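You operate a simulated robot arm through the tools that you are given. There is no shell and no other tool.

You are at the controls of a simulated robot arm. One attempt, no reset.

Task
Put things in order on the top of the heat-test bench. At the end: the blue module carrier stands where the yellow module carrier stood; the white ageing carrier is on the white pass dish; the green test lamp stands where the blue module carrier stood; the yellow module carrier is on the white panel board (marked "Cellwick"); whatever was shut is shut again. Leave all else as you found it, and nothing knocked over. Set down upright: yellow module carrier.

Only the result counts: the job must be done as asked and must still hold three seconds after the hand-in. Knocking over, shifting, dropping, spilling or breaking anything else fails it.

Robot
A 7-joint arm with a two-finger parallel gripper, fixed in place. Base frame: the origin is at the foot of the arm, x ahead of it, y to its left, z up; the work surface is at about z = 0. Readings come in m, rad, newtons and seconds.
With the tool pointing down near the work surface it reaches from about 0.22 to 0.58 m from the base axis. Its first joint turns from -1.152 to 1.152 rad. Payload 2.5 kg.
Tool frame: the origin (TCP) lies between the finger pads and is the grasp point; the fingertips stand 0.023 m ahead of it; z points along the fingers, y is the line along which they close. Largest opening 0.094 m; finger width 0.038, thickness 0.01; the body of the gripper, 0.054 by 0.096 m, starts 0.039 m behind the TCP.
Orientation is told as [roll, pitch, yaw] about the base's x, y, z axes, in that order, counted from this pose: with the fingers straight down and closing along the base's y, the tool's x points along the base's -x, its y along +y and its z along -z.

Tools
- The arm moves only by the tool servo_tool. Its argument "deltas" is a list of rows, each an object of numbers (a shift or turn left out is 0, a gripper value left out holds the last): "tx", "ty", "tz": the shift along the base's x, y, z in mm; "wx", "wy", "wz": the turn, a rotation vector about the base's x, y, z in rad; "hand": the opening, from 0 (shut) to 1 (fully open). In form: [{"tx": .., "ty": .., "tz": .., "wx": .., "wy": .., "wz": .., "hand": ..}, ...]. A call has 1 to 20 rows; each row shifts and turns the commanded pose from where the row before left it. Each row takes 0.2 s and may step no farther than 0.05 m and 0.15 rad from the row before; otherwise, or with a gripper value out of range, the whole call is refused. Where a pose cannot be reached the arm comes as near as it can. A force on the tool above 40 N (or 10 N above the force at the start of the call, whichever is more), or a blocked arm, ends the call early, and 0.2 s more pass. Each finger travels about 0.108 m/s and halts on what it meets, pressing with about 36 N; the grip force reading is that of the motor and also rises with nothing between the fingers. The clock runs only during rows and for 0.2 s after the last one: add rows that do not move to give the fingers time. It gives the time, the measured TCP pose, the force on the tool (base axes), the opening and the grip force at its end, in the units of the frame above (readings bear some noise), with the torque about the TCP (base axes, N m) and any sound that the robot's microphone picked up.
- Cameras (640 x 400 px; columns grow to the right, rows downward): "scene" is fixed at [0.1304, -0.4275, 0.5297]; the picture's right is [0.65, -0.76, 0.00], its down [-0.53, -0.44, -0.72] and it looks along [0.55, 0.47, -0.69] (base axes); focal length 233 px, centre (320, 200). "wrist" rides on the gripper at [0.086, 0.016, -0.074] in the tool frame; the picture's right is [-0.18, 0.98, 0.00], its down [-0.58, -0.11, -0.81] and it looks along [-0.79, -0.15, 0.59] (tool axes); focal length 243 px, centre (320, 200). There is no depth. A picture from a camera that has moved, and an enlarged one, comes with that camera's place and axes in the base frame and with its lens.
- grab_frame(camera): a new picture of that camera. It takes no simulated time.
- inspect(camera, box): a new picture of the part [left, top, right, bottom] of that camera's present view, enlarged. It takes no simulated time.
- job_done(): hands the job in; it is judged then, once.

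Nothing tells you positions but the pictures and the camera data. Unless the task says otherwise, let go and move clear before handing in.

The tools are called after "Emit:" by a JSON object that holds its "api" and its "payload". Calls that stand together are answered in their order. servo_tool: Moves the arm, as the interface text tells. Its arguments: {"type":"object","properties":{"deltas":{"type":"array","items":{"type":"object","properties":{"tx":{"type":"number"},"ty":{"type":"number"},"tz":{"type":"number"},"wx":{"type":"number"},"wy":{"type":"number"},"wz":{"type":"number"},"hand":{"type":"number"}}}}},"required":["deltas"]} The other tools are called the same way: grab_frame (camera) takes a picture; inspect (camera, box) takes an enlarged picture of a part of a camera's view; job_done () hands the job in.

At the start:

```text
time: 0.0
position: [0.3283, -0.2673, 0.3127]
tcp_rot: [-0.002, -0.001, -0.002]
force: [0.1, 0.4, -0.2]
wrist_torque: [0.0, -0.02, 0.04]
opening: 0.0943
grip_force: 0.0
```

scene: 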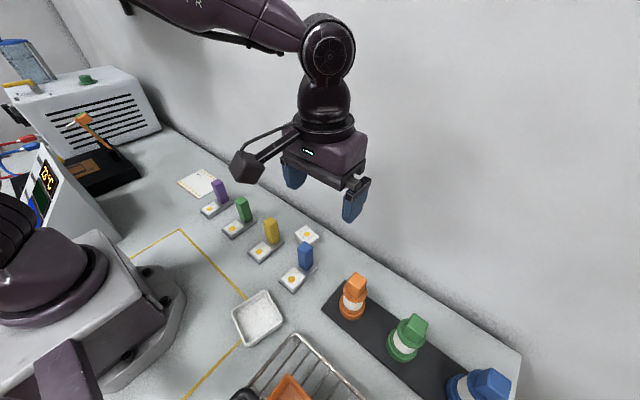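
wrist: 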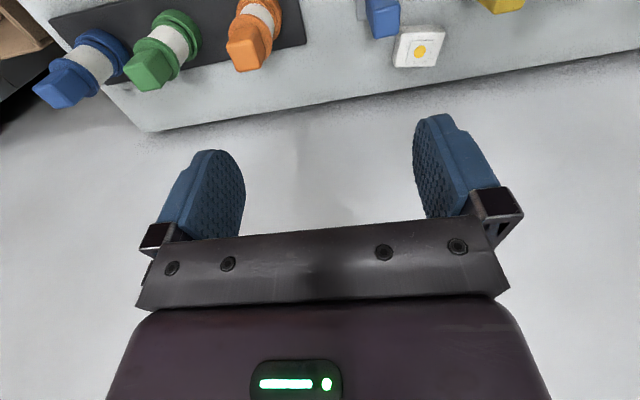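

I see a bench with small coloured carriers (purple, green, yellow, blue), white items, lamps on a dark mat, and a rack/drawer-like thing. I'll look closer before moving.

Emit:
{"api": "inspect", "payload": {"camera": "scene", "box": [160, 150, 360, 300]}}

Emit:
{"api": "inspect", "payload": {"camera": "scene", "box": [0, 30, 180, 240]}}

Emit:
{"api": "inspect", "payload": {"camera": "scene", "box": [200, 250, 540, 400]}}

Emit:
{"api": "inspect", "payload": {"camera": "wrist", "box": [0, 0, 640, 130]}}

```text
2.67 times, centred on (260, 225) of scene
camera zoom: at [0.1304, -0.4275, 0.5297], right [0.65, -0.76, 0.0], down [-0.53, -0.44, -0.72], along [0.55, 0.47, -0.69], focal length 622 px, centre (480, 133)
```

zoom: 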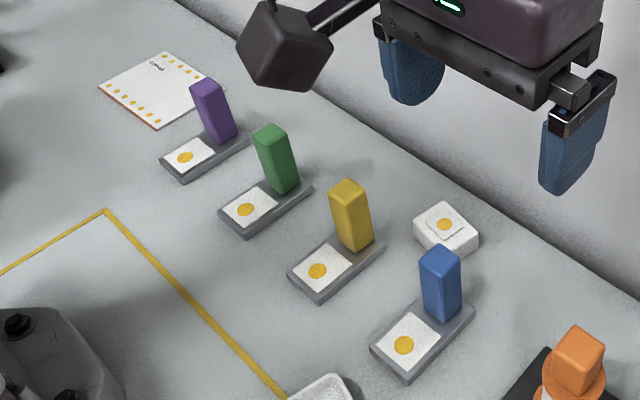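

```text
1.90 times, centred on (90, 135) of scene
camera zoom: at [0.1304, -0.4275, 0.5297], right [0.65, -0.76, 0.0], down [-0.53, -0.44, -0.72], along [0.55, 0.47, -0.69], focal length 444 px, centre (758, 324)
```

zoom: 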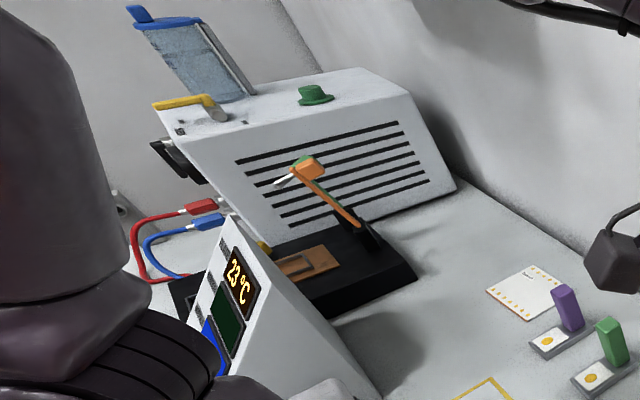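

```text
1.88 times, centred on (370, 325) of scene
camera zoom: at [0.1304, -0.4275, 0.5297], right [0.65, -0.76, 0.0], down [-0.53, -0.44, -0.72], along [0.55, 0.47, -0.69], focal length 439 px, centre (226, -35)
```

zoom: 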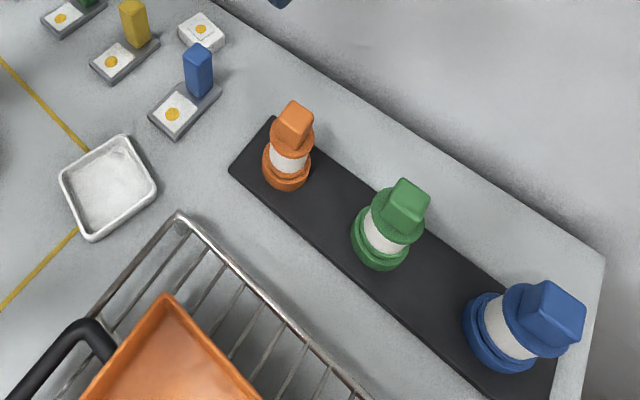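

```text
1.00 times, centred on (320, 65) of wrist (not enlarged: the box is as wide or as high as the picture)
camera zoom: at [0.2397, -0.2501, 0.3872], right [0.18, 0.98, 0.0], down [0.58, -0.11, 0.81], along [0.79, -0.15, -0.59], focal length 243 px, centre (320, 335)
```

zoom: 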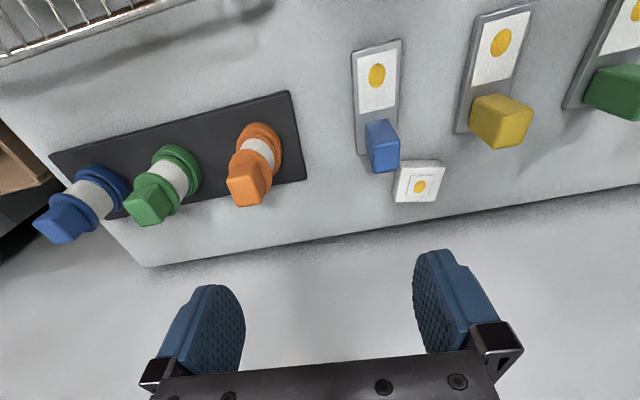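

The bench holds four carriers with coloured posts, a square white piece with a yellow dot beside the blue one, a white dish, a white board, and three lamps on a dark mat. I'll raise the arm and turn the wrist camera to survey the left side, where there may be something shut.

Emit:
{"api": "servo_tool", "payload": {"deltas": [{"tz": 30, "ty": 30}, {"tz": 30, "ty": 30, "wz": 0.15}, {"ty": 30, "wz": 0.15, "tx": -10}, {"ty": 30, "wz": 0.15, "tx": -10}, {"ty": 30, "wz": 0.15, "tx": -10}, {"wz": 0.15}, {"wz": 0.15}, {"wz": 0.15}, {"wz": 0.15}, {"wz": 0.15}, {}]}}

Emit:
{"api": "grab_frame", "payload": {"camera": "wrist"}}

Emit:
{"api": "grab_frame", "payload": {"camera": "scene"}}

```text
time: 2.4
position: [0.2976, -0.118, 0.3732]
tcp_rot: [-0.002, 0.0, 1.351]
force: [0.7, -0.1, -0.1]
wrist_torque: [-0.02, 0.02, 0.01]
opening: 0.0939
grip_force: 0.0
```

```text
taken
camera wrist: at [0.2616, -0.1974, 0.4474], right [-0.92, 0.39, 0.0], down [0.23, 0.54, 0.81], along [0.32, 0.74, -0.59], focal length 243 px, centre (320, 200)
```

wrist: 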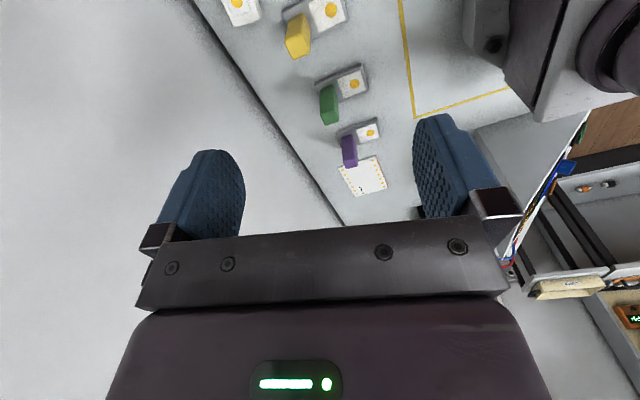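

```text
taken
```

scene: 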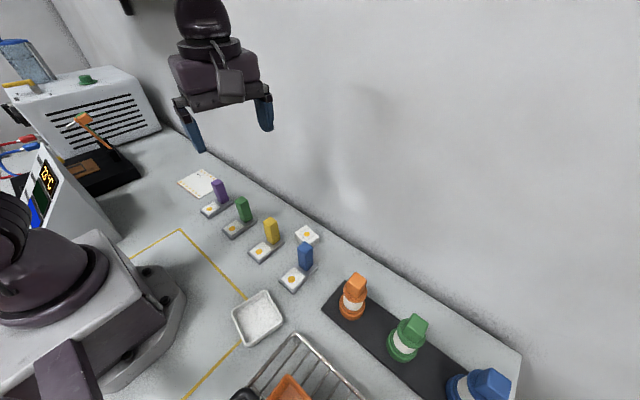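

The wrist camera sees the board and carriers, with more equipment further left. I'll continue moving left and turn for a view of that area.

Emit:
{"api": "servo_tool", "payload": {"deltas": [{"ty": 40, "tz": 20}, {"ty": 40, "tz": 20}, {"ty": 40, "tz": 10}, {"ty": 40}, {"ty": 40}, {"ty": 30, "tx": 10}, {"wz": 0.15}, {"wz": 0.15}, {}]}}

Emit:
{"api": "grab_frame", "payload": {"camera": "wrist"}}

Emit:
{"api": "grab_frame", "payload": {"camera": "scene"}}

```text
time: 4.4
position: [0.3073, 0.1131, 0.4218]
tcp_rot: [0.0, 0.002, 1.648]
force: [0.3, -0.2, 0.0]
wrist_torque: [-0.01, 0.02, 0.01]
opening: 0.0942
grip_force: 0.1
```

```text
taken
camera wrist: at [0.2971, 0.0262, 0.4966], right [-0.99, 0.11, 0.0], down [0.06, 0.59, 0.81], along [0.09, 0.8, -0.59], focal length 243 px, centre (320, 200)
```

wrist: 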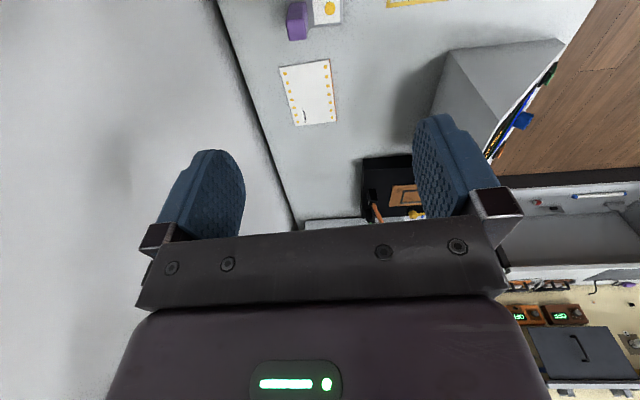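

```text
taken
```

scene: 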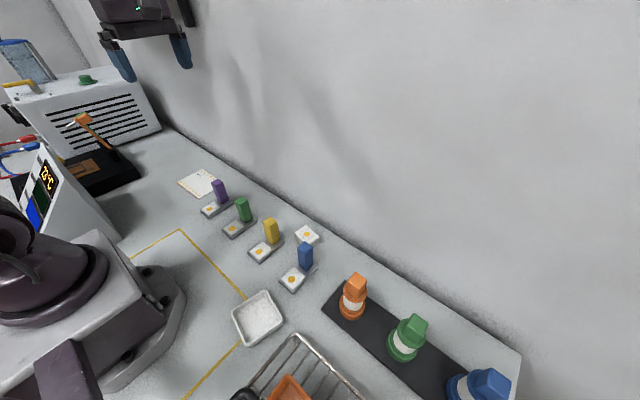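

The left side holds only far-off equipment. Next I return toward the middle, tilt the camera down over the carriers, and then check the right side with the rack.

Emit:
{"api": "servo_tool", "payload": {"deltas": [{"ty": -40, "wz": -0.15}, {"ty": -40, "wz": -0.15}, {"ty": -40, "wz": -0.15}, {"ty": -40, "wz": -0.15}, {"ty": -40, "wz": -0.15}, {"wz": -0.15, "tx": -20}, {"wz": -0.15, "tx": -20}, {"wz": -0.15, "tx": -10}, {"wz": -0.15}, {"wz": -0.15}, {"wz": -0.15, "wy": 0.0}, {"wy": 0.15}, {"wy": 0.15}, {"wy": 0.15}, {}]}}

Emit:
{"api": "grab_frame", "payload": {"camera": "wrist"}}

Emit:
{"api": "grab_frame", "payload": {"camera": "scene"}}

```text
time: 7.6
position: [0.2567, -0.0864, 0.423]
tcp_rot: [0.0, 0.451, 0.0]
force: [0.3, -0.6, -0.2]
wrist_torque: [0.0, 0.01, 0.0]
opening: 0.094
grip_force: 0.1
```

```text
taken
camera wrist: at [0.2111, -0.0701, 0.5275], right [0.17, 0.98, -0.08], down [0.88, -0.11, 0.47], along [0.45, -0.15, -0.88], focal length 243 px, centre (320, 200)
```

wrist: 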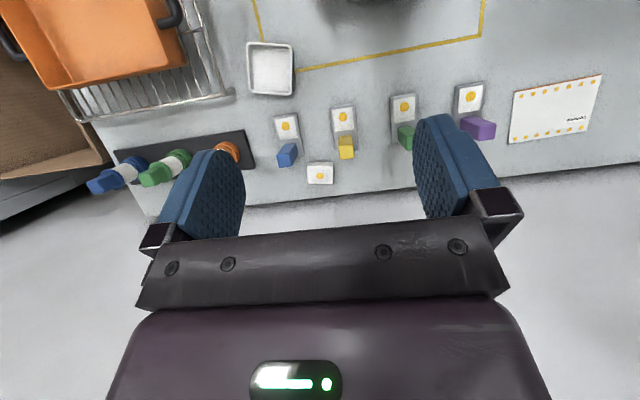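

```text
taken
```

scene: 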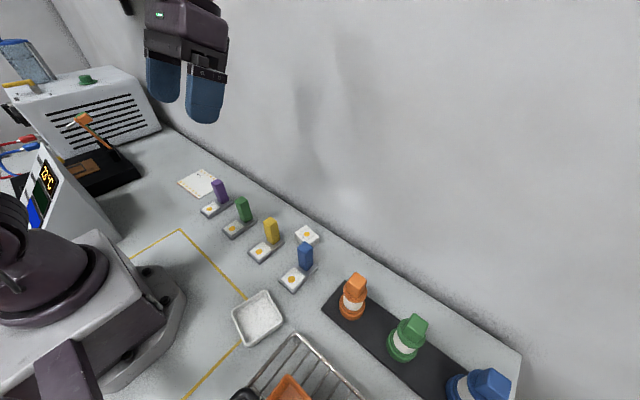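

There's an orange box with black handles on a wire rack at the right. I'll move over to look into it.

Emit:
{"api": "inspect", "payload": {"camera": "wrist", "box": [0, 0, 320, 200]}}

Emit:
{"api": "servo_tool", "payload": {"deltas": [{"ty": -40}, {"ty": -40}, {"ty": -40}, {"ty": -40}, {"wy": 0.15}, {"wy": 0.15}, {}]}}

Emit:
{"api": "grab_frame", "payload": {"camera": "wrist"}}

Emit:
{"api": "grab_frame", "payload": {"camera": "scene"}}

```text
2.00 times, centred on (160, 100) of wrist
camera zoom: at [0.2111, -0.0701, 0.5275], right [0.17, 0.98, -0.08], down [0.88, -0.11, 0.47], along [0.45, -0.15, -0.88], focal length 485 px, centre (640, 400)
```

zoom: 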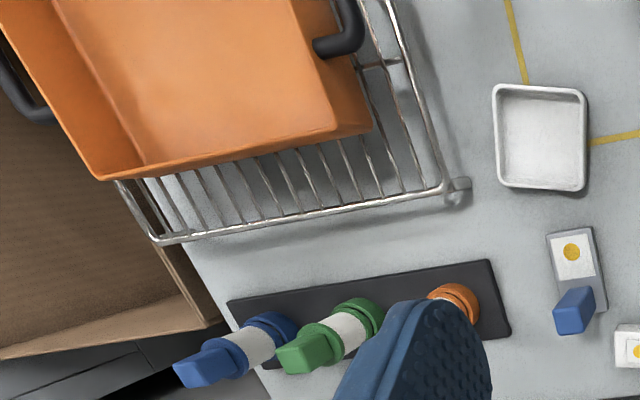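

```text
time: 9.2
position: [0.2569, -0.2477, 0.4236]
tcp_rot: [0.0, 0.749, 0.001]
force: [0.3, -0.1, 0.4]
wrist_torque: [0.03, -0.03, -0.01]
opening: 0.0938
grip_force: 0.1
```

```text
taken
camera wrist: at [0.2438, -0.2305, 0.5368], right [0.14, 0.98, -0.13], down [0.98, -0.11, 0.19], along [0.18, -0.15, -0.97], focal length 243 px, centre (320, 200)
```

wrist: 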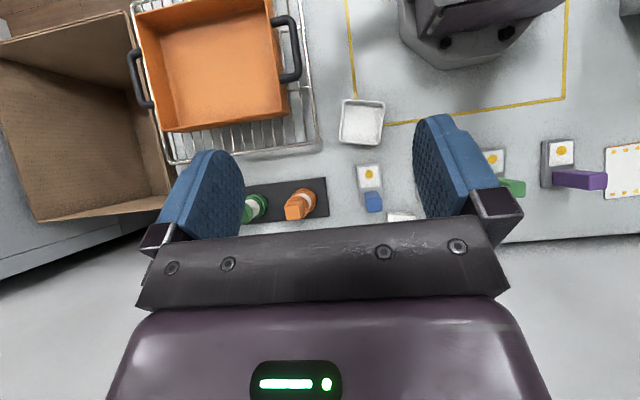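

```text
taken
```

scene: 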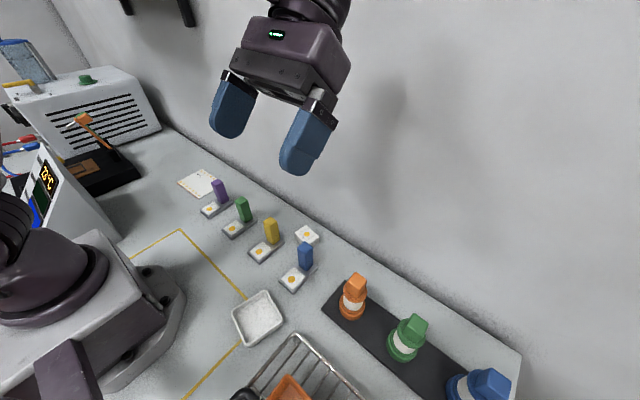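

The pan is open and empty. I'll look closely at the white piece, dish and carriers.

Emit:
{"api": "servo_tool", "payload": {"deltas": [{"ty": 40, "tz": -40}, {"ty": 40, "tz": -40}, {"tz": -20, "tx": -20, "ty": 20}, {"tx": -20}, {}]}}

Emit:
{"api": "grab_frame", "payload": {"camera": "wrist"}}

Emit:
{"api": "inspect", "payload": {"camera": "scene", "box": [270, 210, 350, 300]}}

Emit:
{"api": "inspect", "payload": {"camera": "scene", "box": [330, 260, 450, 370]}}

Emit:
{"api": "inspect", "payload": {"camera": "scene", "box": [0, 100, 150, 220]}}

```text
refused: row 1 steps farther than a row can; nothing moved
```

```text
taken
camera wrist: at [0.2438, -0.2305, 0.5368], right [0.14, 0.98, -0.13], down [0.98, -0.11, 0.19], along [0.18, -0.15, -0.97], focal length 243 px, centre (320, 200)
```

wrist: 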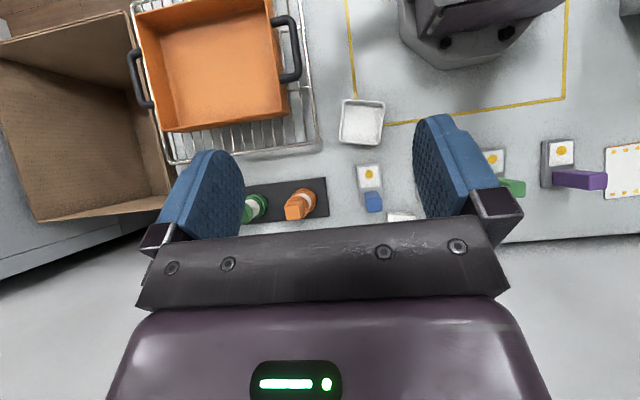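

```text
4.44 times, centred on (310, 255) of scene
camera zoom: at [0.1304, -0.4275, 0.5297], right [0.65, -0.76, 0.0], down [-0.53, -0.44, -0.72], along [0.55, 0.47, -0.69], focal length 1036 px, centre (364, -44)
```

zoom: 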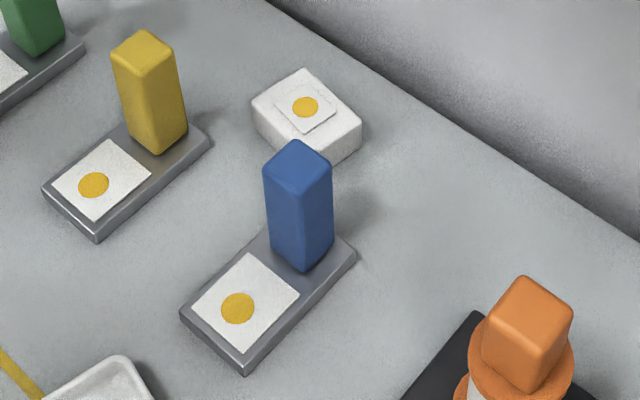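

```text
3.64 times, centred on (390, 315) of scene
camera zoom: at [0.1304, -0.4275, 0.5297], right [0.65, -0.76, 0.0], down [-0.53, -0.44, -0.72], along [0.55, 0.47, -0.69], focal length 848 px, centre (66, -218)
```

zoom: 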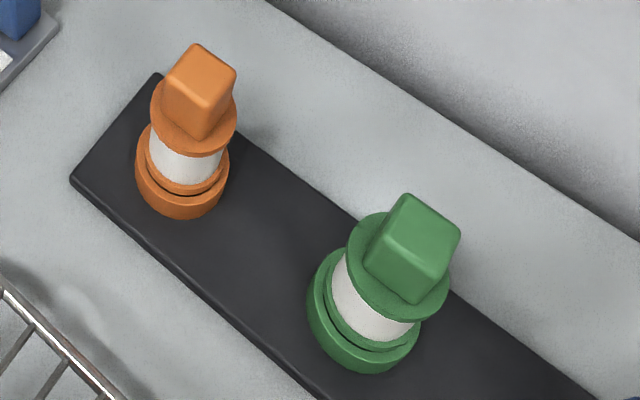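

```text
3.33 times, centred on (75, 160) of scene
camera zoom: at [0.1304, -0.4275, 0.5297], right [0.65, -0.76, 0.0], down [-0.53, -0.44, -0.72], along [0.55, 0.47, -0.69], focal length 777 px, centre (1137, 333)
```

zoom: 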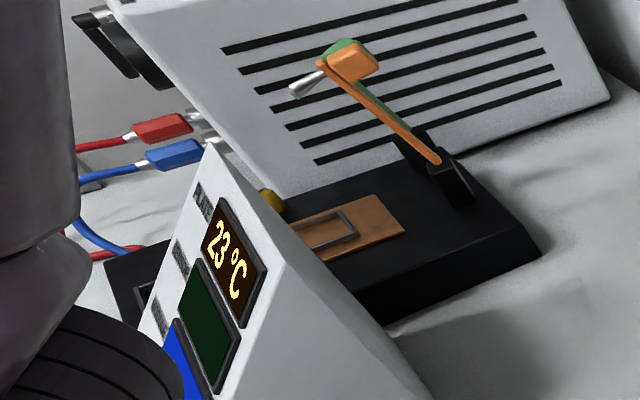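

The white block is the only white carrier, the dish is free, and nothing nearby looks shut. I'll take zoomed views from measured poses to fix coordinates, starting with the lamps.

Emit:
{"api": "servo_tool", "payload": {"deltas": [{"ty": -40}, {"ty": -40, "wy": -0.15}, {"ty": -20, "wy": -0.15}, {}]}}

Emit:
{"api": "grab_frame", "payload": {"camera": "wrist"}}

Emit:
{"api": "inspect", "payload": {"camera": "wrist", "box": [200, 60, 440, 210]}}

```text
time: 10.2
position: [0.2569, -0.3475, 0.4226]
tcp_rot: [0.001, 0.45, -0.002]
force: [-0.1, -1.3, -0.4]
wrist_torque: [-0.03, 0.0, -0.03]
opening: 0.0941
grip_force: 0.0
```

```text
taken
camera wrist: at [0.2101, -0.3306, 0.5278], right [0.17, 0.98, -0.08], down [0.87, -0.11, 0.47], along [0.46, -0.15, -0.88], focal length 243 px, centre (320, 200)
```

wrist: 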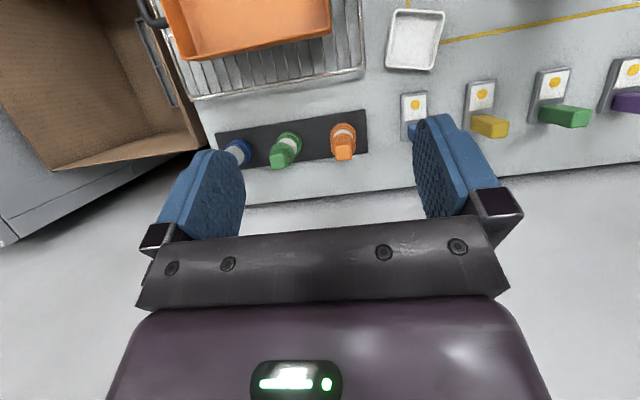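

```text
2.67 times, centred on (320, 135) of wrist
camera zoom: at [0.2101, -0.3306, 0.5278], right [0.17, 0.98, -0.08], down [0.87, -0.11, 0.47], along [0.46, -0.15, -0.88], focal length 647 px, centre (320, 373)
```

zoom: 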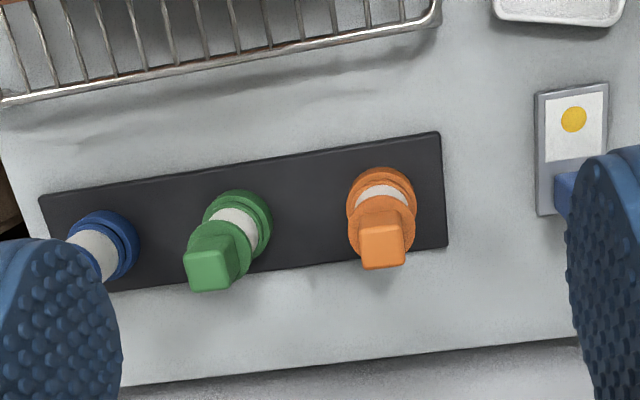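

The lamps stand at about x 0.335 and y -0.345, -0.462, -0.575. I'll zoom in further for the shape of the green lamp's cap and the carriers.

Emit:
{"api": "inspect", "payload": {"camera": "wrist", "box": [250, 120, 330, 180]}}

Emit:
{"api": "inspect", "payload": {"camera": "scene", "box": [375, 305, 445, 370]}}

Emit:
{"api": "servo_tool", "payload": {"deltas": [{"ty": 40}, {"ty": 40}, {"ty": 40}, {"ty": 40}, {"ty": 40}, {"ty": 10}, {}]}}

Emit:
{"api": "grab_frame", "payload": {"camera": "wrist"}}

Emit:
{"api": "inspect", "payload": {"camera": "wrist", "box": [240, 30, 400, 190]}}

Emit:
{"api": "inspect", "payload": {"camera": "wrist", "box": [400, 50, 600, 190]}}

```text
6.67 times, centred on (290, 150) of wrist
camera zoom: at [0.2101, -0.3306, 0.5278], right [0.17, 0.98, -0.08], down [0.87, -0.11, 0.47], along [0.46, -0.15, -0.88], focal length 1618 px, centre (520, 533)
```

zoom: 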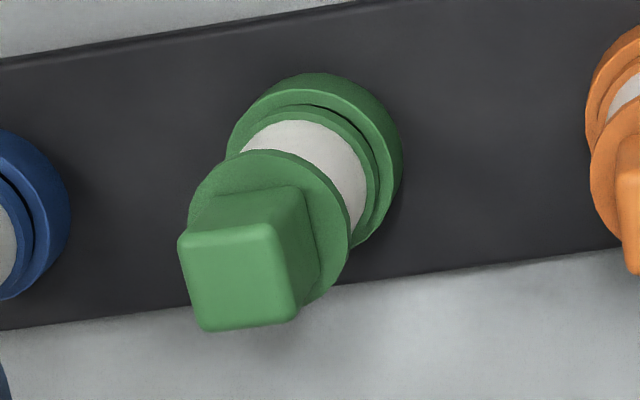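

```text
6.15 times, centred on (410, 338) of scene
camera zoom: at [0.1303, -0.4275, 0.5297], right [0.65, -0.76, 0.0], down [-0.53, -0.44, -0.72], along [0.55, 0.47, -0.69], focal length 1435 px, centre (-234, -646)
```

zoom: 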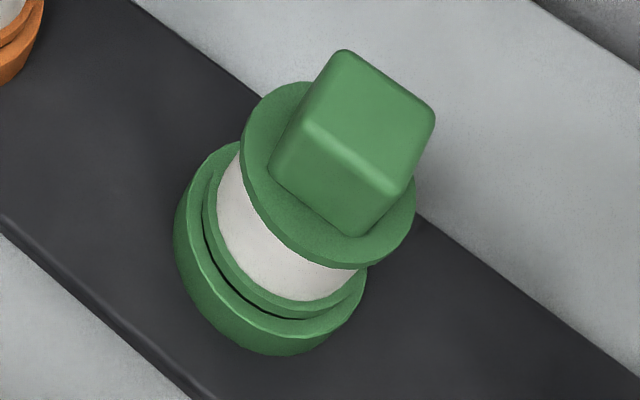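

```text
time: 11.8
position: [0.2574, -0.1374, 0.4222]
tcp_rot: [0.0, 0.45, -0.002]
force: [0.1, -0.1, 0.0]
wrist_torque: [0.02, 0.02, -0.02]
opening: 0.094
grip_force: 0.0
```

```text
taken
camera wrist: at [0.2108, -0.1198, 0.5277], right [0.17, 0.98, -0.08], down [0.87, -0.11, 0.47], along [0.46, -0.15, -0.88], focal length 243 px, centre (320, 200)
```

wrist: 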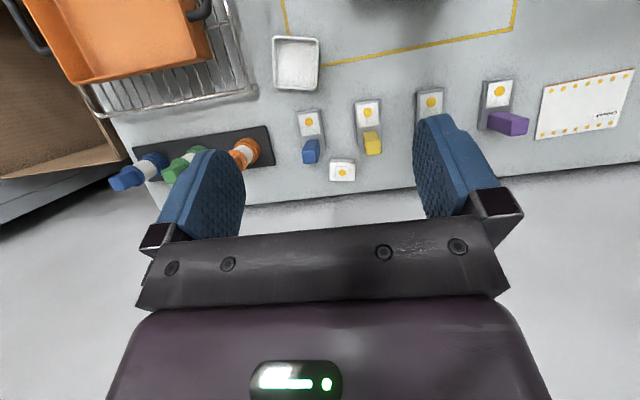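

```text
2.50 times, centred on (320, 110) of wrist
camera zoom: at [0.2108, -0.1198, 0.5277], right [0.17, 0.98, -0.08], down [0.87, -0.11, 0.47], along [0.46, -0.15, -0.88], focal length 606 px, centre (320, 425)
```

zoom: 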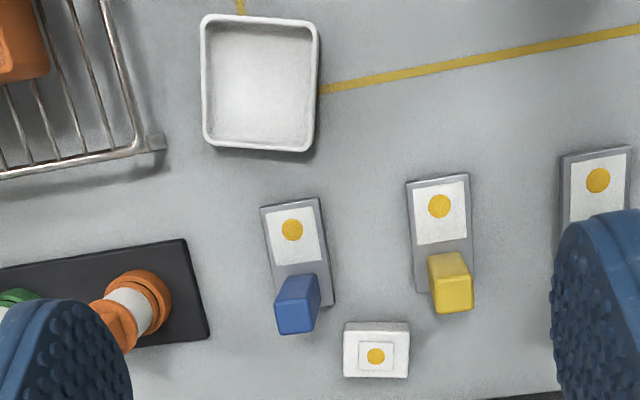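

```text
2.86 times, centred on (500, 120) of wrist
camera zoom: at [0.2108, -0.1198, 0.5277], right [0.17, 0.98, -0.08], down [0.87, -0.11, 0.47], along [0.46, -0.15, -0.88], focal length 693 px, centre (-194, 429)
```

zoom: 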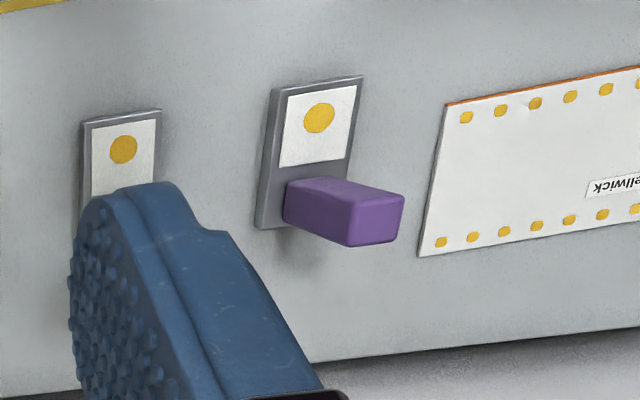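

Blue carrier ≈ (0.318, -0.200), yellow ≈ (0.317, -0.081), dish ≈ (0.189, -0.205), yaw about -0.2. I'll zoom closer on the block, dish and board for sizes.

Emit:
{"api": "inspect", "payload": {"camera": "wrist", "box": [310, 145, 374, 185]}}

Emit:
{"api": "inspect", "payload": {"camera": "wrist", "box": [256, 22, 336, 102]}}

Emit:
{"api": "inspect", "payload": {"camera": "scene", "box": [220, 280, 292, 352]}}

Emit:
{"api": "inspect", "payload": {"camera": "scene", "box": [285, 215, 330, 255]}}

Emit:
{"api": "inspect", "payload": {"camera": "scene", "box": [170, 160, 240, 220]}}

Emit:
{"api": "inspect", "payload": {"camera": "wrist", "box": [470, 50, 640, 160]}}

```text
10.00 times, centred on (342, 165) of wrist
camera zoom: at [0.2108, -0.1198, 0.5277], right [0.17, 0.98, -0.08], down [0.87, -0.11, 0.47], along [0.46, -0.15, -0.88], focal length 2426 px, centre (100, 550)
```

zoom: 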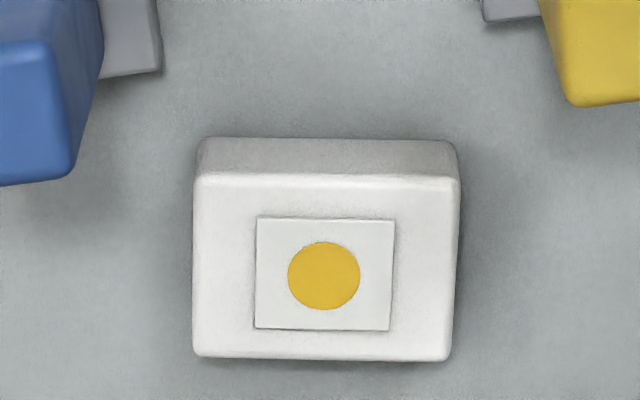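

```text
5.00 times, centred on (296, 62) of wrist
camera zoom: at [0.2108, -0.1198, 0.5277], right [0.17, 0.98, -0.08], down [0.87, -0.11, 0.47], along [0.46, -0.15, -0.88], focal length 1213 px, centre (440, 890)
```

zoom: 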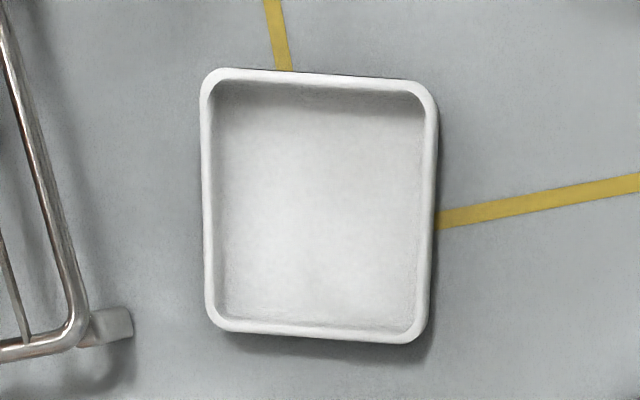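

```text
5.56 times, centred on (256, 316) of scene
camera zoom: at [0.1304, -0.4274, 0.5297], right [0.65, -0.76, 0.0], down [-0.53, -0.44, -0.72], along [0.55, 0.47, -0.69], focal length 1295 px, centre (676, -444)
```

zoom: 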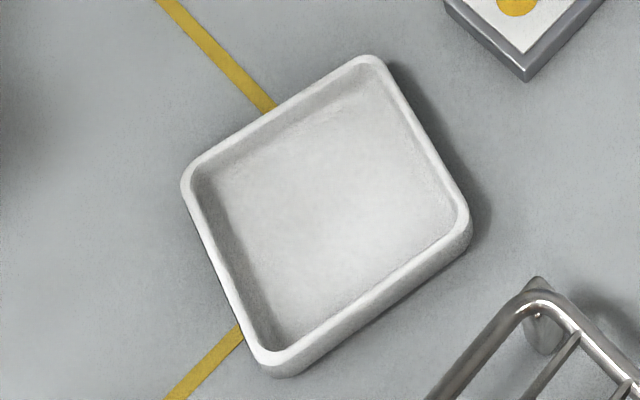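

```text
10.00 times, centred on (308, 235) of scene
camera zoom: at [0.1304, -0.4274, 0.5297], right [0.65, -0.76, 0.0], down [-0.53, -0.44, -0.72], along [0.55, 0.47, -0.69], focal length 2331 px, centre (445, -150)
```

zoom: 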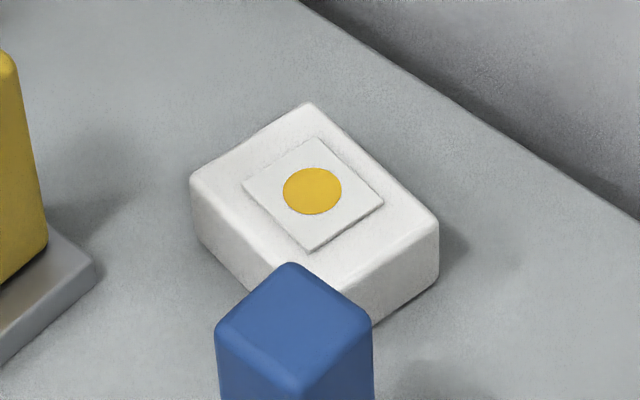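

```text
6.67 times, centred on (205, 190) of scene
camera zoom: at [0.1304, -0.4274, 0.5297], right [0.65, -0.76, 0.0], down [-0.53, -0.44, -0.72], along [0.55, 0.47, -0.69], focal length 1554 px, centre (1087, 267)
```

zoom: 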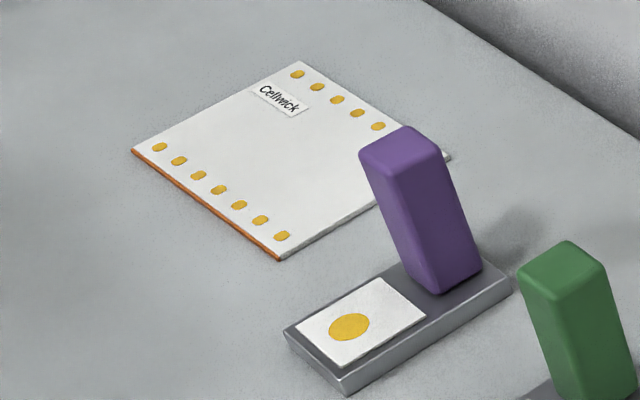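

```text
3.64 times, centred on (555, 105) of wrist
camera zoom: at [0.2108, -0.1198, 0.5277], right [0.17, 0.98, -0.08], down [0.87, -0.11, 0.47], along [0.46, -0.15, -0.88], focal length 882 px, centre (-534, 546)
```

zoom: 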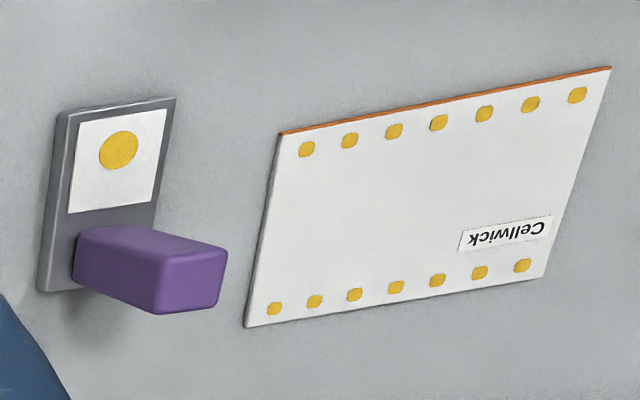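

Distances from both cameras agree within a few mm. First job: the yellow carrier. I'll move above its post (≈0.346, -0.081) with the tool straight down and check alignment.

Emit:
{"api": "servo_tool", "payload": {"deltas": [{"tx": 22, "ty": 14, "tz": -40, "wy": -0.15}, {"tx": 22, "ty": 14, "tz": -40, "wy": -0.15}, {"tx": 22, "ty": 14, "tz": -40, "wy": -0.15}, {"tx": 22, "ty": 14, "tz": -40}, {"tz": -32}, {}]}}

Emit:
{"api": "grab_frame", "payload": {"camera": "wrist"}}

Emit:
{"api": "grab_frame", "payload": {"camera": "scene"}}

```text
time: 13.2
position: [0.345, -0.0816, 0.2306]
tcp_rot: [0.0, 0.0, -0.004]
force: [0.0, 1.1, -0.3]
wrist_torque: [-0.01, 0.01, -0.03]
opening: 0.0938
grip_force: 0.0
```

```text
taken
camera wrist: at [0.2572, -0.0645, 0.305], right [0.19, 0.98, 0.0], down [0.58, -0.11, 0.81], along [0.79, -0.15, -0.59], focal length 243 px, centre (320, 200)
```

wrist: 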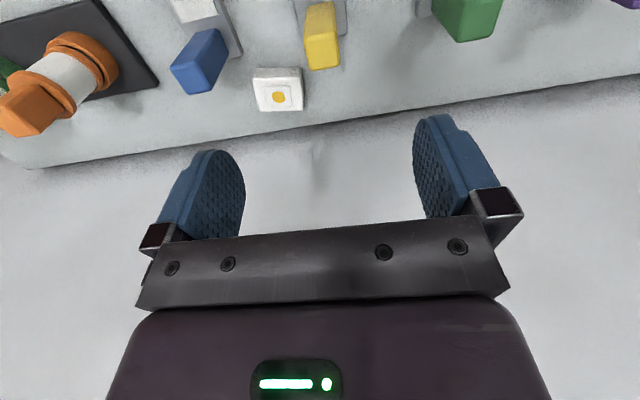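

```text
taken
```

scene: 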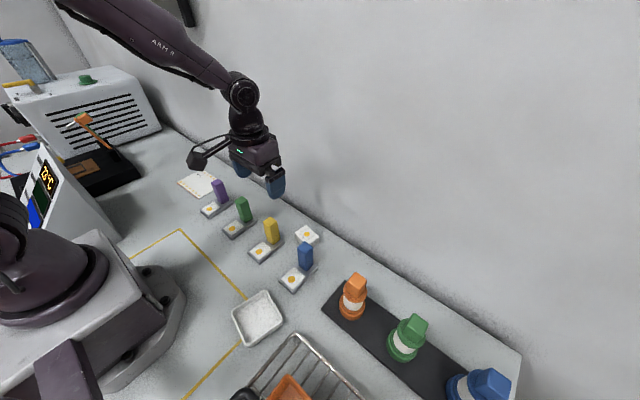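

The yellow post appears roughly on the tool axis. I'll zoom in to measure the offset.

Emit:
{"api": "inspect", "payload": {"camera": "wrist", "box": [280, 0, 360, 80]}}

Emit:
{"api": "inspect", "payload": {"camera": "scene", "box": [180, 80, 300, 200]}}

```text
5.00 times, centred on (320, 40) of wrist
camera zoom: at [0.2572, -0.0645, 0.305], right [0.19, 0.98, 0.0], down [0.58, -0.11, 0.81], along [0.79, -0.15, -0.59], focal length 1213 px, centre (320, 1000)
```

zoom: 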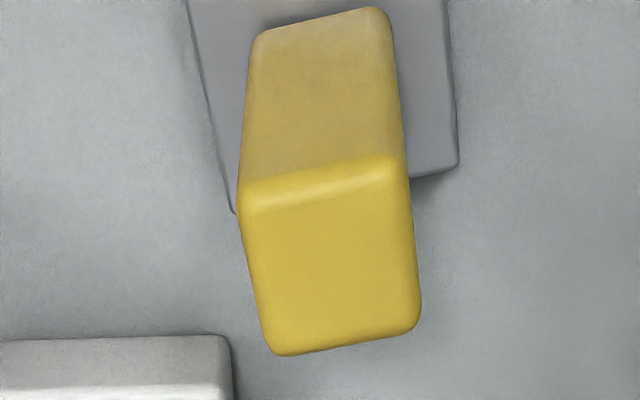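

```text
3.33 times, centred on (240, 140) of scene
camera zoom: at [0.1304, -0.4275, 0.5297], right [0.65, -0.76, 0.0], down [-0.53, -0.44, -0.72], along [0.55, 0.47, -0.69], focal length 777 px, centre (587, 400)
```

zoom: 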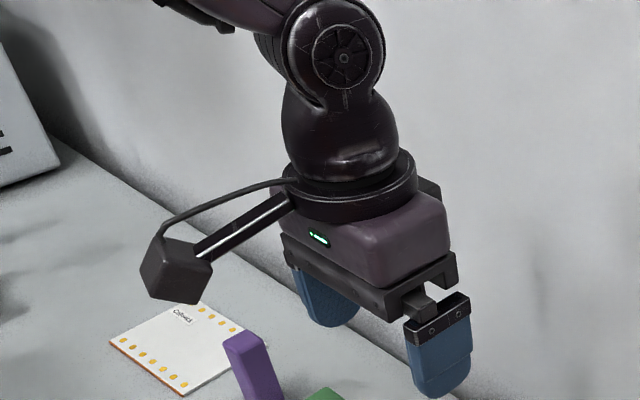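

The yellow post top centre is at about (0.343, -0.079), so I shift slightly, descend around the post and close.

Emit:
{"api": "servo_tool", "payload": {"deltas": [{"tx": -2, "ty": 3, "tz": -40}, {"tz": -40}, {"tz": -40}, {"tz": -20}, {}]}}

Emit:
{"api": "grab_frame", "payload": {"camera": "wrist"}}

Emit:
{"api": "grab_frame", "payload": {"camera": "scene"}}

```text
time: 14.4
position: [0.3441, -0.0794, 0.0912]
tcp_rot: [0.0, 0.002, 0.0]
force: [0.2, -0.5, -0.3]
wrist_torque: [0.01, 0.0, 0.01]
opening: 0.0941
grip_force: 0.1
```

```text
taken
camera wrist: at [0.2554, -0.0617, 0.165], right [0.18, 0.98, 0.0], down [0.58, -0.11, 0.81], along [0.79, -0.15, -0.59], focal length 243 px, centre (320, 200)
```

wrist: 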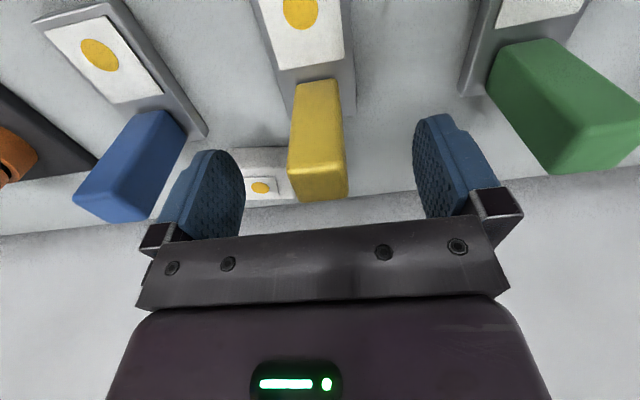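

```text
taken
```

scene: 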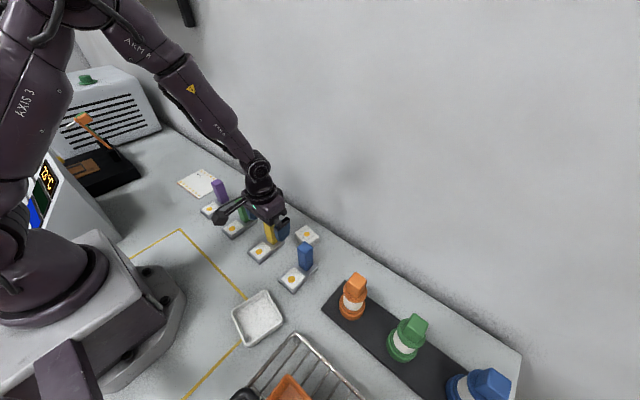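

The post stands centred between the fingers. I lower 15 mm more and close on it.

Emit:
{"api": "servo_tool", "payload": {"deltas": [{"tz": -15}, {}, {"hand": 0}, {"hand": 0}, {"hand": 0}, {"hand": 0}]}}

Emit:
{"api": "grab_frame", "payload": {"camera": "wrist"}}

```text
time: 15.8
position: [0.3425, -0.079, 0.0764]
tcp_rot: [0.0, 0.0, 0.002]
force: [0.8, -0.9, -0.1]
wrist_torque: [0.03, -0.07, 0.01]
opening: 0.0275
grip_force: 36.0
```

```text
taken
camera wrist: at [0.2558, -0.0619, 0.1502], right [0.18, 0.98, 0.0], down [0.58, -0.11, 0.81], along [0.79, -0.15, -0.59], focal length 243 px, centre (320, 200)
```

wrist: 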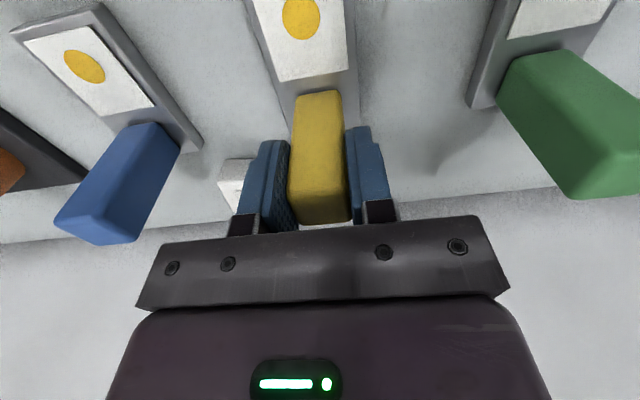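

Grip confirmed (opening 27.5 mm, 36 N). I lift straight up, high enough to clear the other posts, and carry it left toward the board.

Emit:
{"api": "servo_tool", "payload": {"deltas": [{"tz": 20}, {"tz": 40}, {"tz": 40}, {"tz": 40}, {"tz": 20}, {}]}}

Emit:
{"api": "grab_frame", "payload": {"camera": "wrist"}}

Emit:
{"api": "grab_frame", "payload": {"camera": "scene"}}

```text
time: 17.2
position: [0.3432, -0.0776, 0.2362]
tcp_rot: [-0.001, 0.001, 0.001]
force: [-0.2, -0.4, -1.6]
wrist_torque: [0.03, -0.01, 0.0]
opening: 0.0279
grip_force: 35.4
```

```text
taken
camera wrist: at [0.2554, -0.0607, 0.3111], right [0.18, 0.98, 0.0], down [0.58, -0.11, 0.81], along [0.79, -0.15, -0.59], focal length 243 px, centre (320, 200)
```

wrist: 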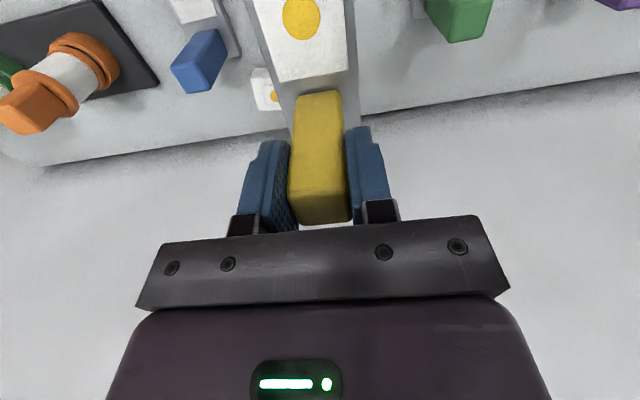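

```text
taken
```

scene: 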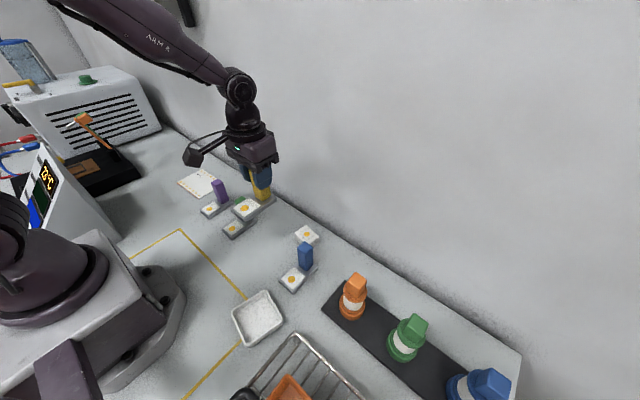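

The yellow carrier is held level. I carry it to above the board.

Emit:
{"api": "servo_tool", "payload": {"deltas": [{"ty": 30, "tx": 2}, {"ty": 40, "tx": 3}, {"ty": 40, "tx": 3}, {"ty": 40, "tx": 3}, {"ty": 40, "tx": 3}, {"ty": 40, "tx": 3}, {"ty": 40, "tx": 3}, {"ty": 40, "tx": 3}, {"ty": 40, "tx": 3}, {"ty": 30, "tx": 3, "wz": 0.055}, {"ty": 16}, {}]}}

Emit:
{"api": "grab_frame", "payload": {"camera": "wrist"}}

Emit:
{"api": "grab_frame", "payload": {"camera": "scene"}}

```text
time: 19.8
position: [0.3718, 0.3197, 0.2357]
tcp_rot: [0.001, 0.0, 0.054]
force: [0.5, 0.1, -2.0]
wrist_torque: [0.01, -0.02, 0.0]
opening: 0.0279
grip_force: 36.0
```

```text
taken
camera wrist: at [0.2838, 0.3309, 0.3102], right [0.13, 0.99, 0.0], down [0.59, -0.08, 0.81], along [0.8, -0.11, -0.59], focal length 243 px, centre (320, 200)
```

wrist: 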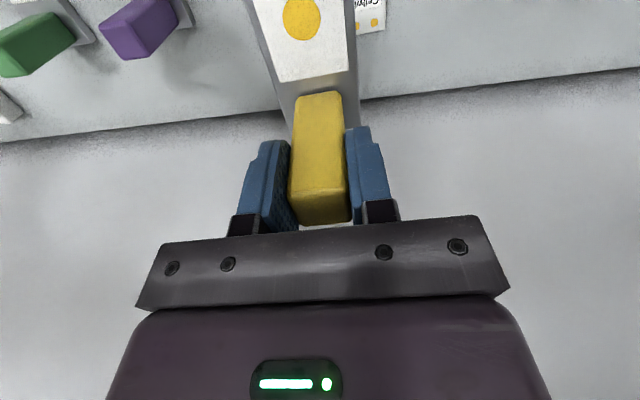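

```text
taken
```

scene: 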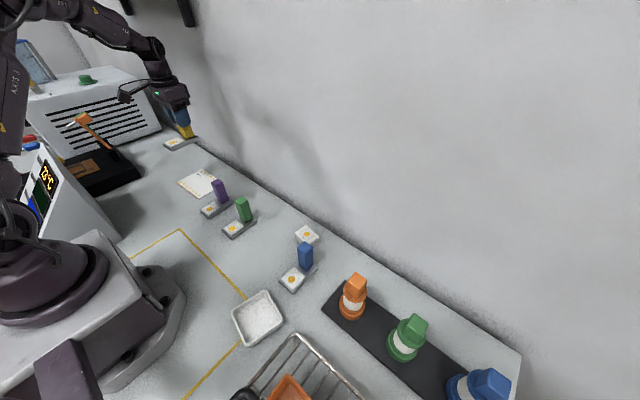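

I zoom in on the visible board corner in both cameras to refine the placement.

Emit:
{"api": "inspect", "payload": {"camera": "wrist", "box": [330, 0, 410, 50]}}

Emit:
{"api": "inspect", "payload": {"camera": "scene", "box": [130, 90, 250, 210]}}

```text
8.00 times, centred on (370, 25) of wrist
camera zoom: at [0.2838, 0.3309, 0.3102], right [0.13, 0.99, 0.0], down [0.59, -0.08, 0.81], along [0.8, -0.11, -0.59], focal length 1941 px, centre (-80, 1600)
```

zoom: 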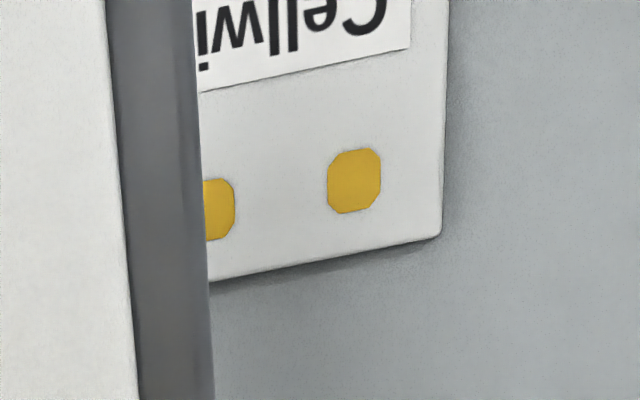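

```text
3.33 times, centred on (190, 150) of scene
camera zoom: at [0.1304, -0.4274, 0.5297], right [0.65, -0.76, 0.0], down [-0.53, -0.44, -0.72], along [0.55, 0.47, -0.69], focal length 777 px, centre (753, 367)
```

zoom: 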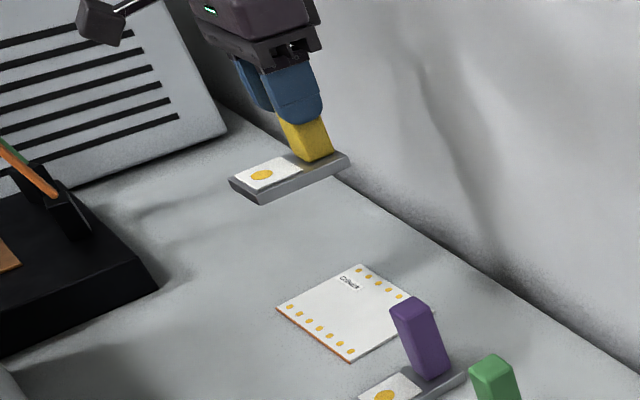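

The board's far corner is at (0.3965, 0.388), so its centre is about (0.349, 0.315). I correct by a few mm and lower to just above the board.

Emit:
{"api": "servo_tool", "payload": {"deltas": [{"tx": 4.5, "ty": -3, "tz": -30}, {"tz": -40}, {"tz": -40}, {"tz": -25}, {"tz": -10}, {}]}}

Emit:
{"api": "grab_frame", "payload": {"camera": "wrist"}}

Emit:
{"api": "inspect", "payload": {"camera": "scene", "box": [160, 140, 250, 220]}}

```text
time: 21.2
position: [0.3765, 0.3143, 0.0907]
tcp_rot: [-0.001, 0.0, 0.054]
force: [-0.1, 0.1, -1.8]
wrist_torque: [0.01, -0.01, -0.01]
opening: 0.0279
grip_force: 36.1
```

```text
taken
camera wrist: at [0.2879, 0.3262, 0.1646], right [0.13, 0.99, 0.0], down [0.59, -0.08, 0.81], along [0.8, -0.11, -0.59], focal length 243 px, centre (320, 200)
```

wrist: 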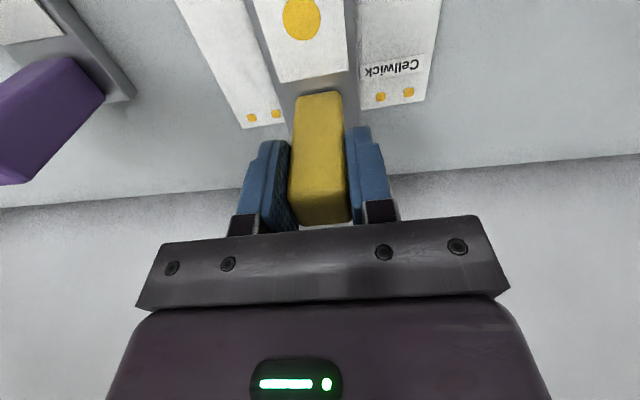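

```text
5.00 times, centred on (205, 180) of scene
camera zoom: at [0.1304, -0.4275, 0.5297], right [0.65, -0.76, 0.0], down [-0.53, -0.44, -0.72], along [0.55, 0.47, -0.69], focal length 1166 px, centre (895, 300)
```

zoom: 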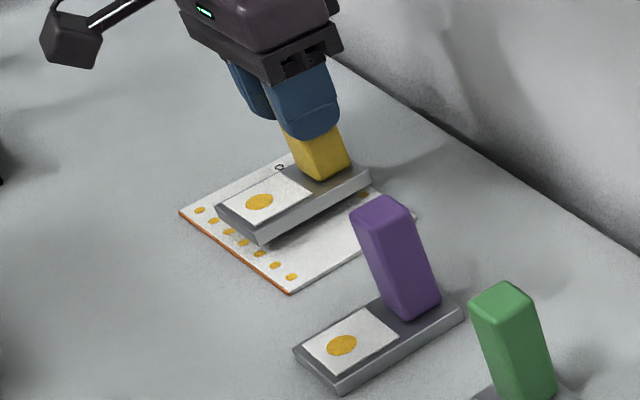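

The carrier hovers squarely over the board. I lower gently until contact.

Emit:
{"api": "servo_tool", "payload": {"deltas": [{"tz": -4}, {"tz": -3}, {"tz": -2}, {"tz": -1}, {}]}}

Emit:
{"api": "inspect", "payload": {"camera": "scene", "box": [160, 140, 250, 220]}}

```text
time: 22.4
position: [0.3777, 0.3149, 0.0814]
tcp_rot: [-0.001, 0.001, 0.055]
force: [-0.6, 0.7, -2.4]
wrist_torque: [0.03, -0.03, 0.01]
opening: 0.0276
grip_force: 36.3
```

```text
5.00 times, centred on (205, 180) of scene
camera zoom: at [0.1304, -0.4275, 0.5297], right [0.65, -0.76, 0.0], down [-0.53, -0.44, -0.72], along [0.55, 0.47, -0.69], focal length 1166 px, centre (895, 300)
```

zoom: 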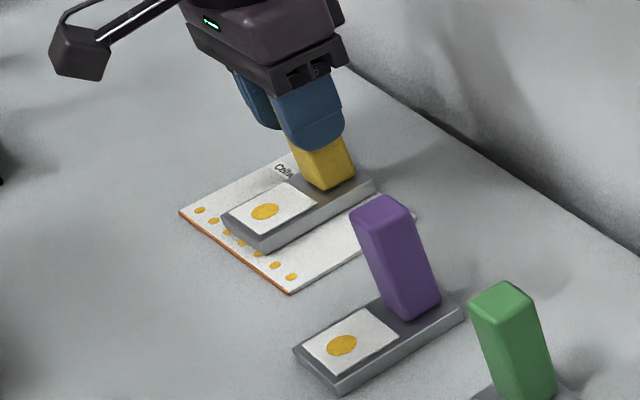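

Nearly down. I keep lowering by small steps until the force changes.

Emit:
{"api": "servo_tool", "payload": {"deltas": [{"tz": -1}, {"tz": -1}, {}]}}

```text
time: 23.2
position: [0.3779, 0.3155, 0.0804]
tcp_rot: [0.001, 0.0, 0.053]
force: [-3.5, -2.0, 12.7]
wrist_torque: [-0.23, 0.43, 0.02]
opening: 0.0278
grip_force: 35.9
```

Contact is felt (12.7 N). I ease off slightly, open the fingers and rise.

Emit:
{"api": "servo_tool", "payload": {"deltas": [{"tz": 0.7}, {"hand": 0.6}, {"hand": 0.6}, {"hand": 0.6}]}}

Emit:
{"api": "grab_frame", "payload": {"camera": "wrist"}}

```text
time: 24.2
position: [0.3767, 0.3143, 0.08]
tcp_rot: [0.0, 0.001, 0.055]
force: [0.6, 0.3, -0.2]
wrist_torque: [0.01, -0.04, 0.01]
opening: 0.0564
grip_force: 0.2
```

```text
taken
camera wrist: at [0.2889, 0.3271, 0.1538], right [0.13, 0.99, 0.0], down [0.59, -0.08, 0.81], along [0.8, -0.11, -0.59], focal length 243 px, centre (320, 200)
```

wrist: 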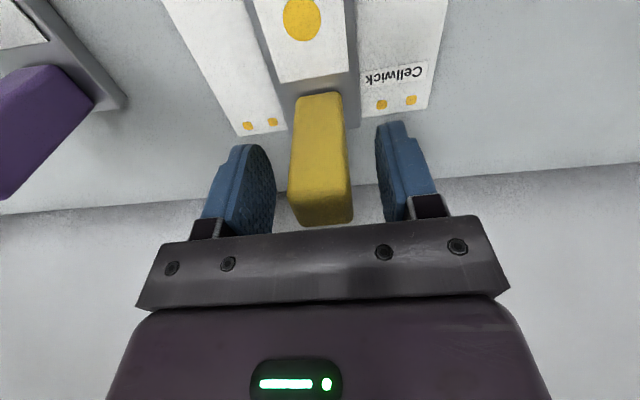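

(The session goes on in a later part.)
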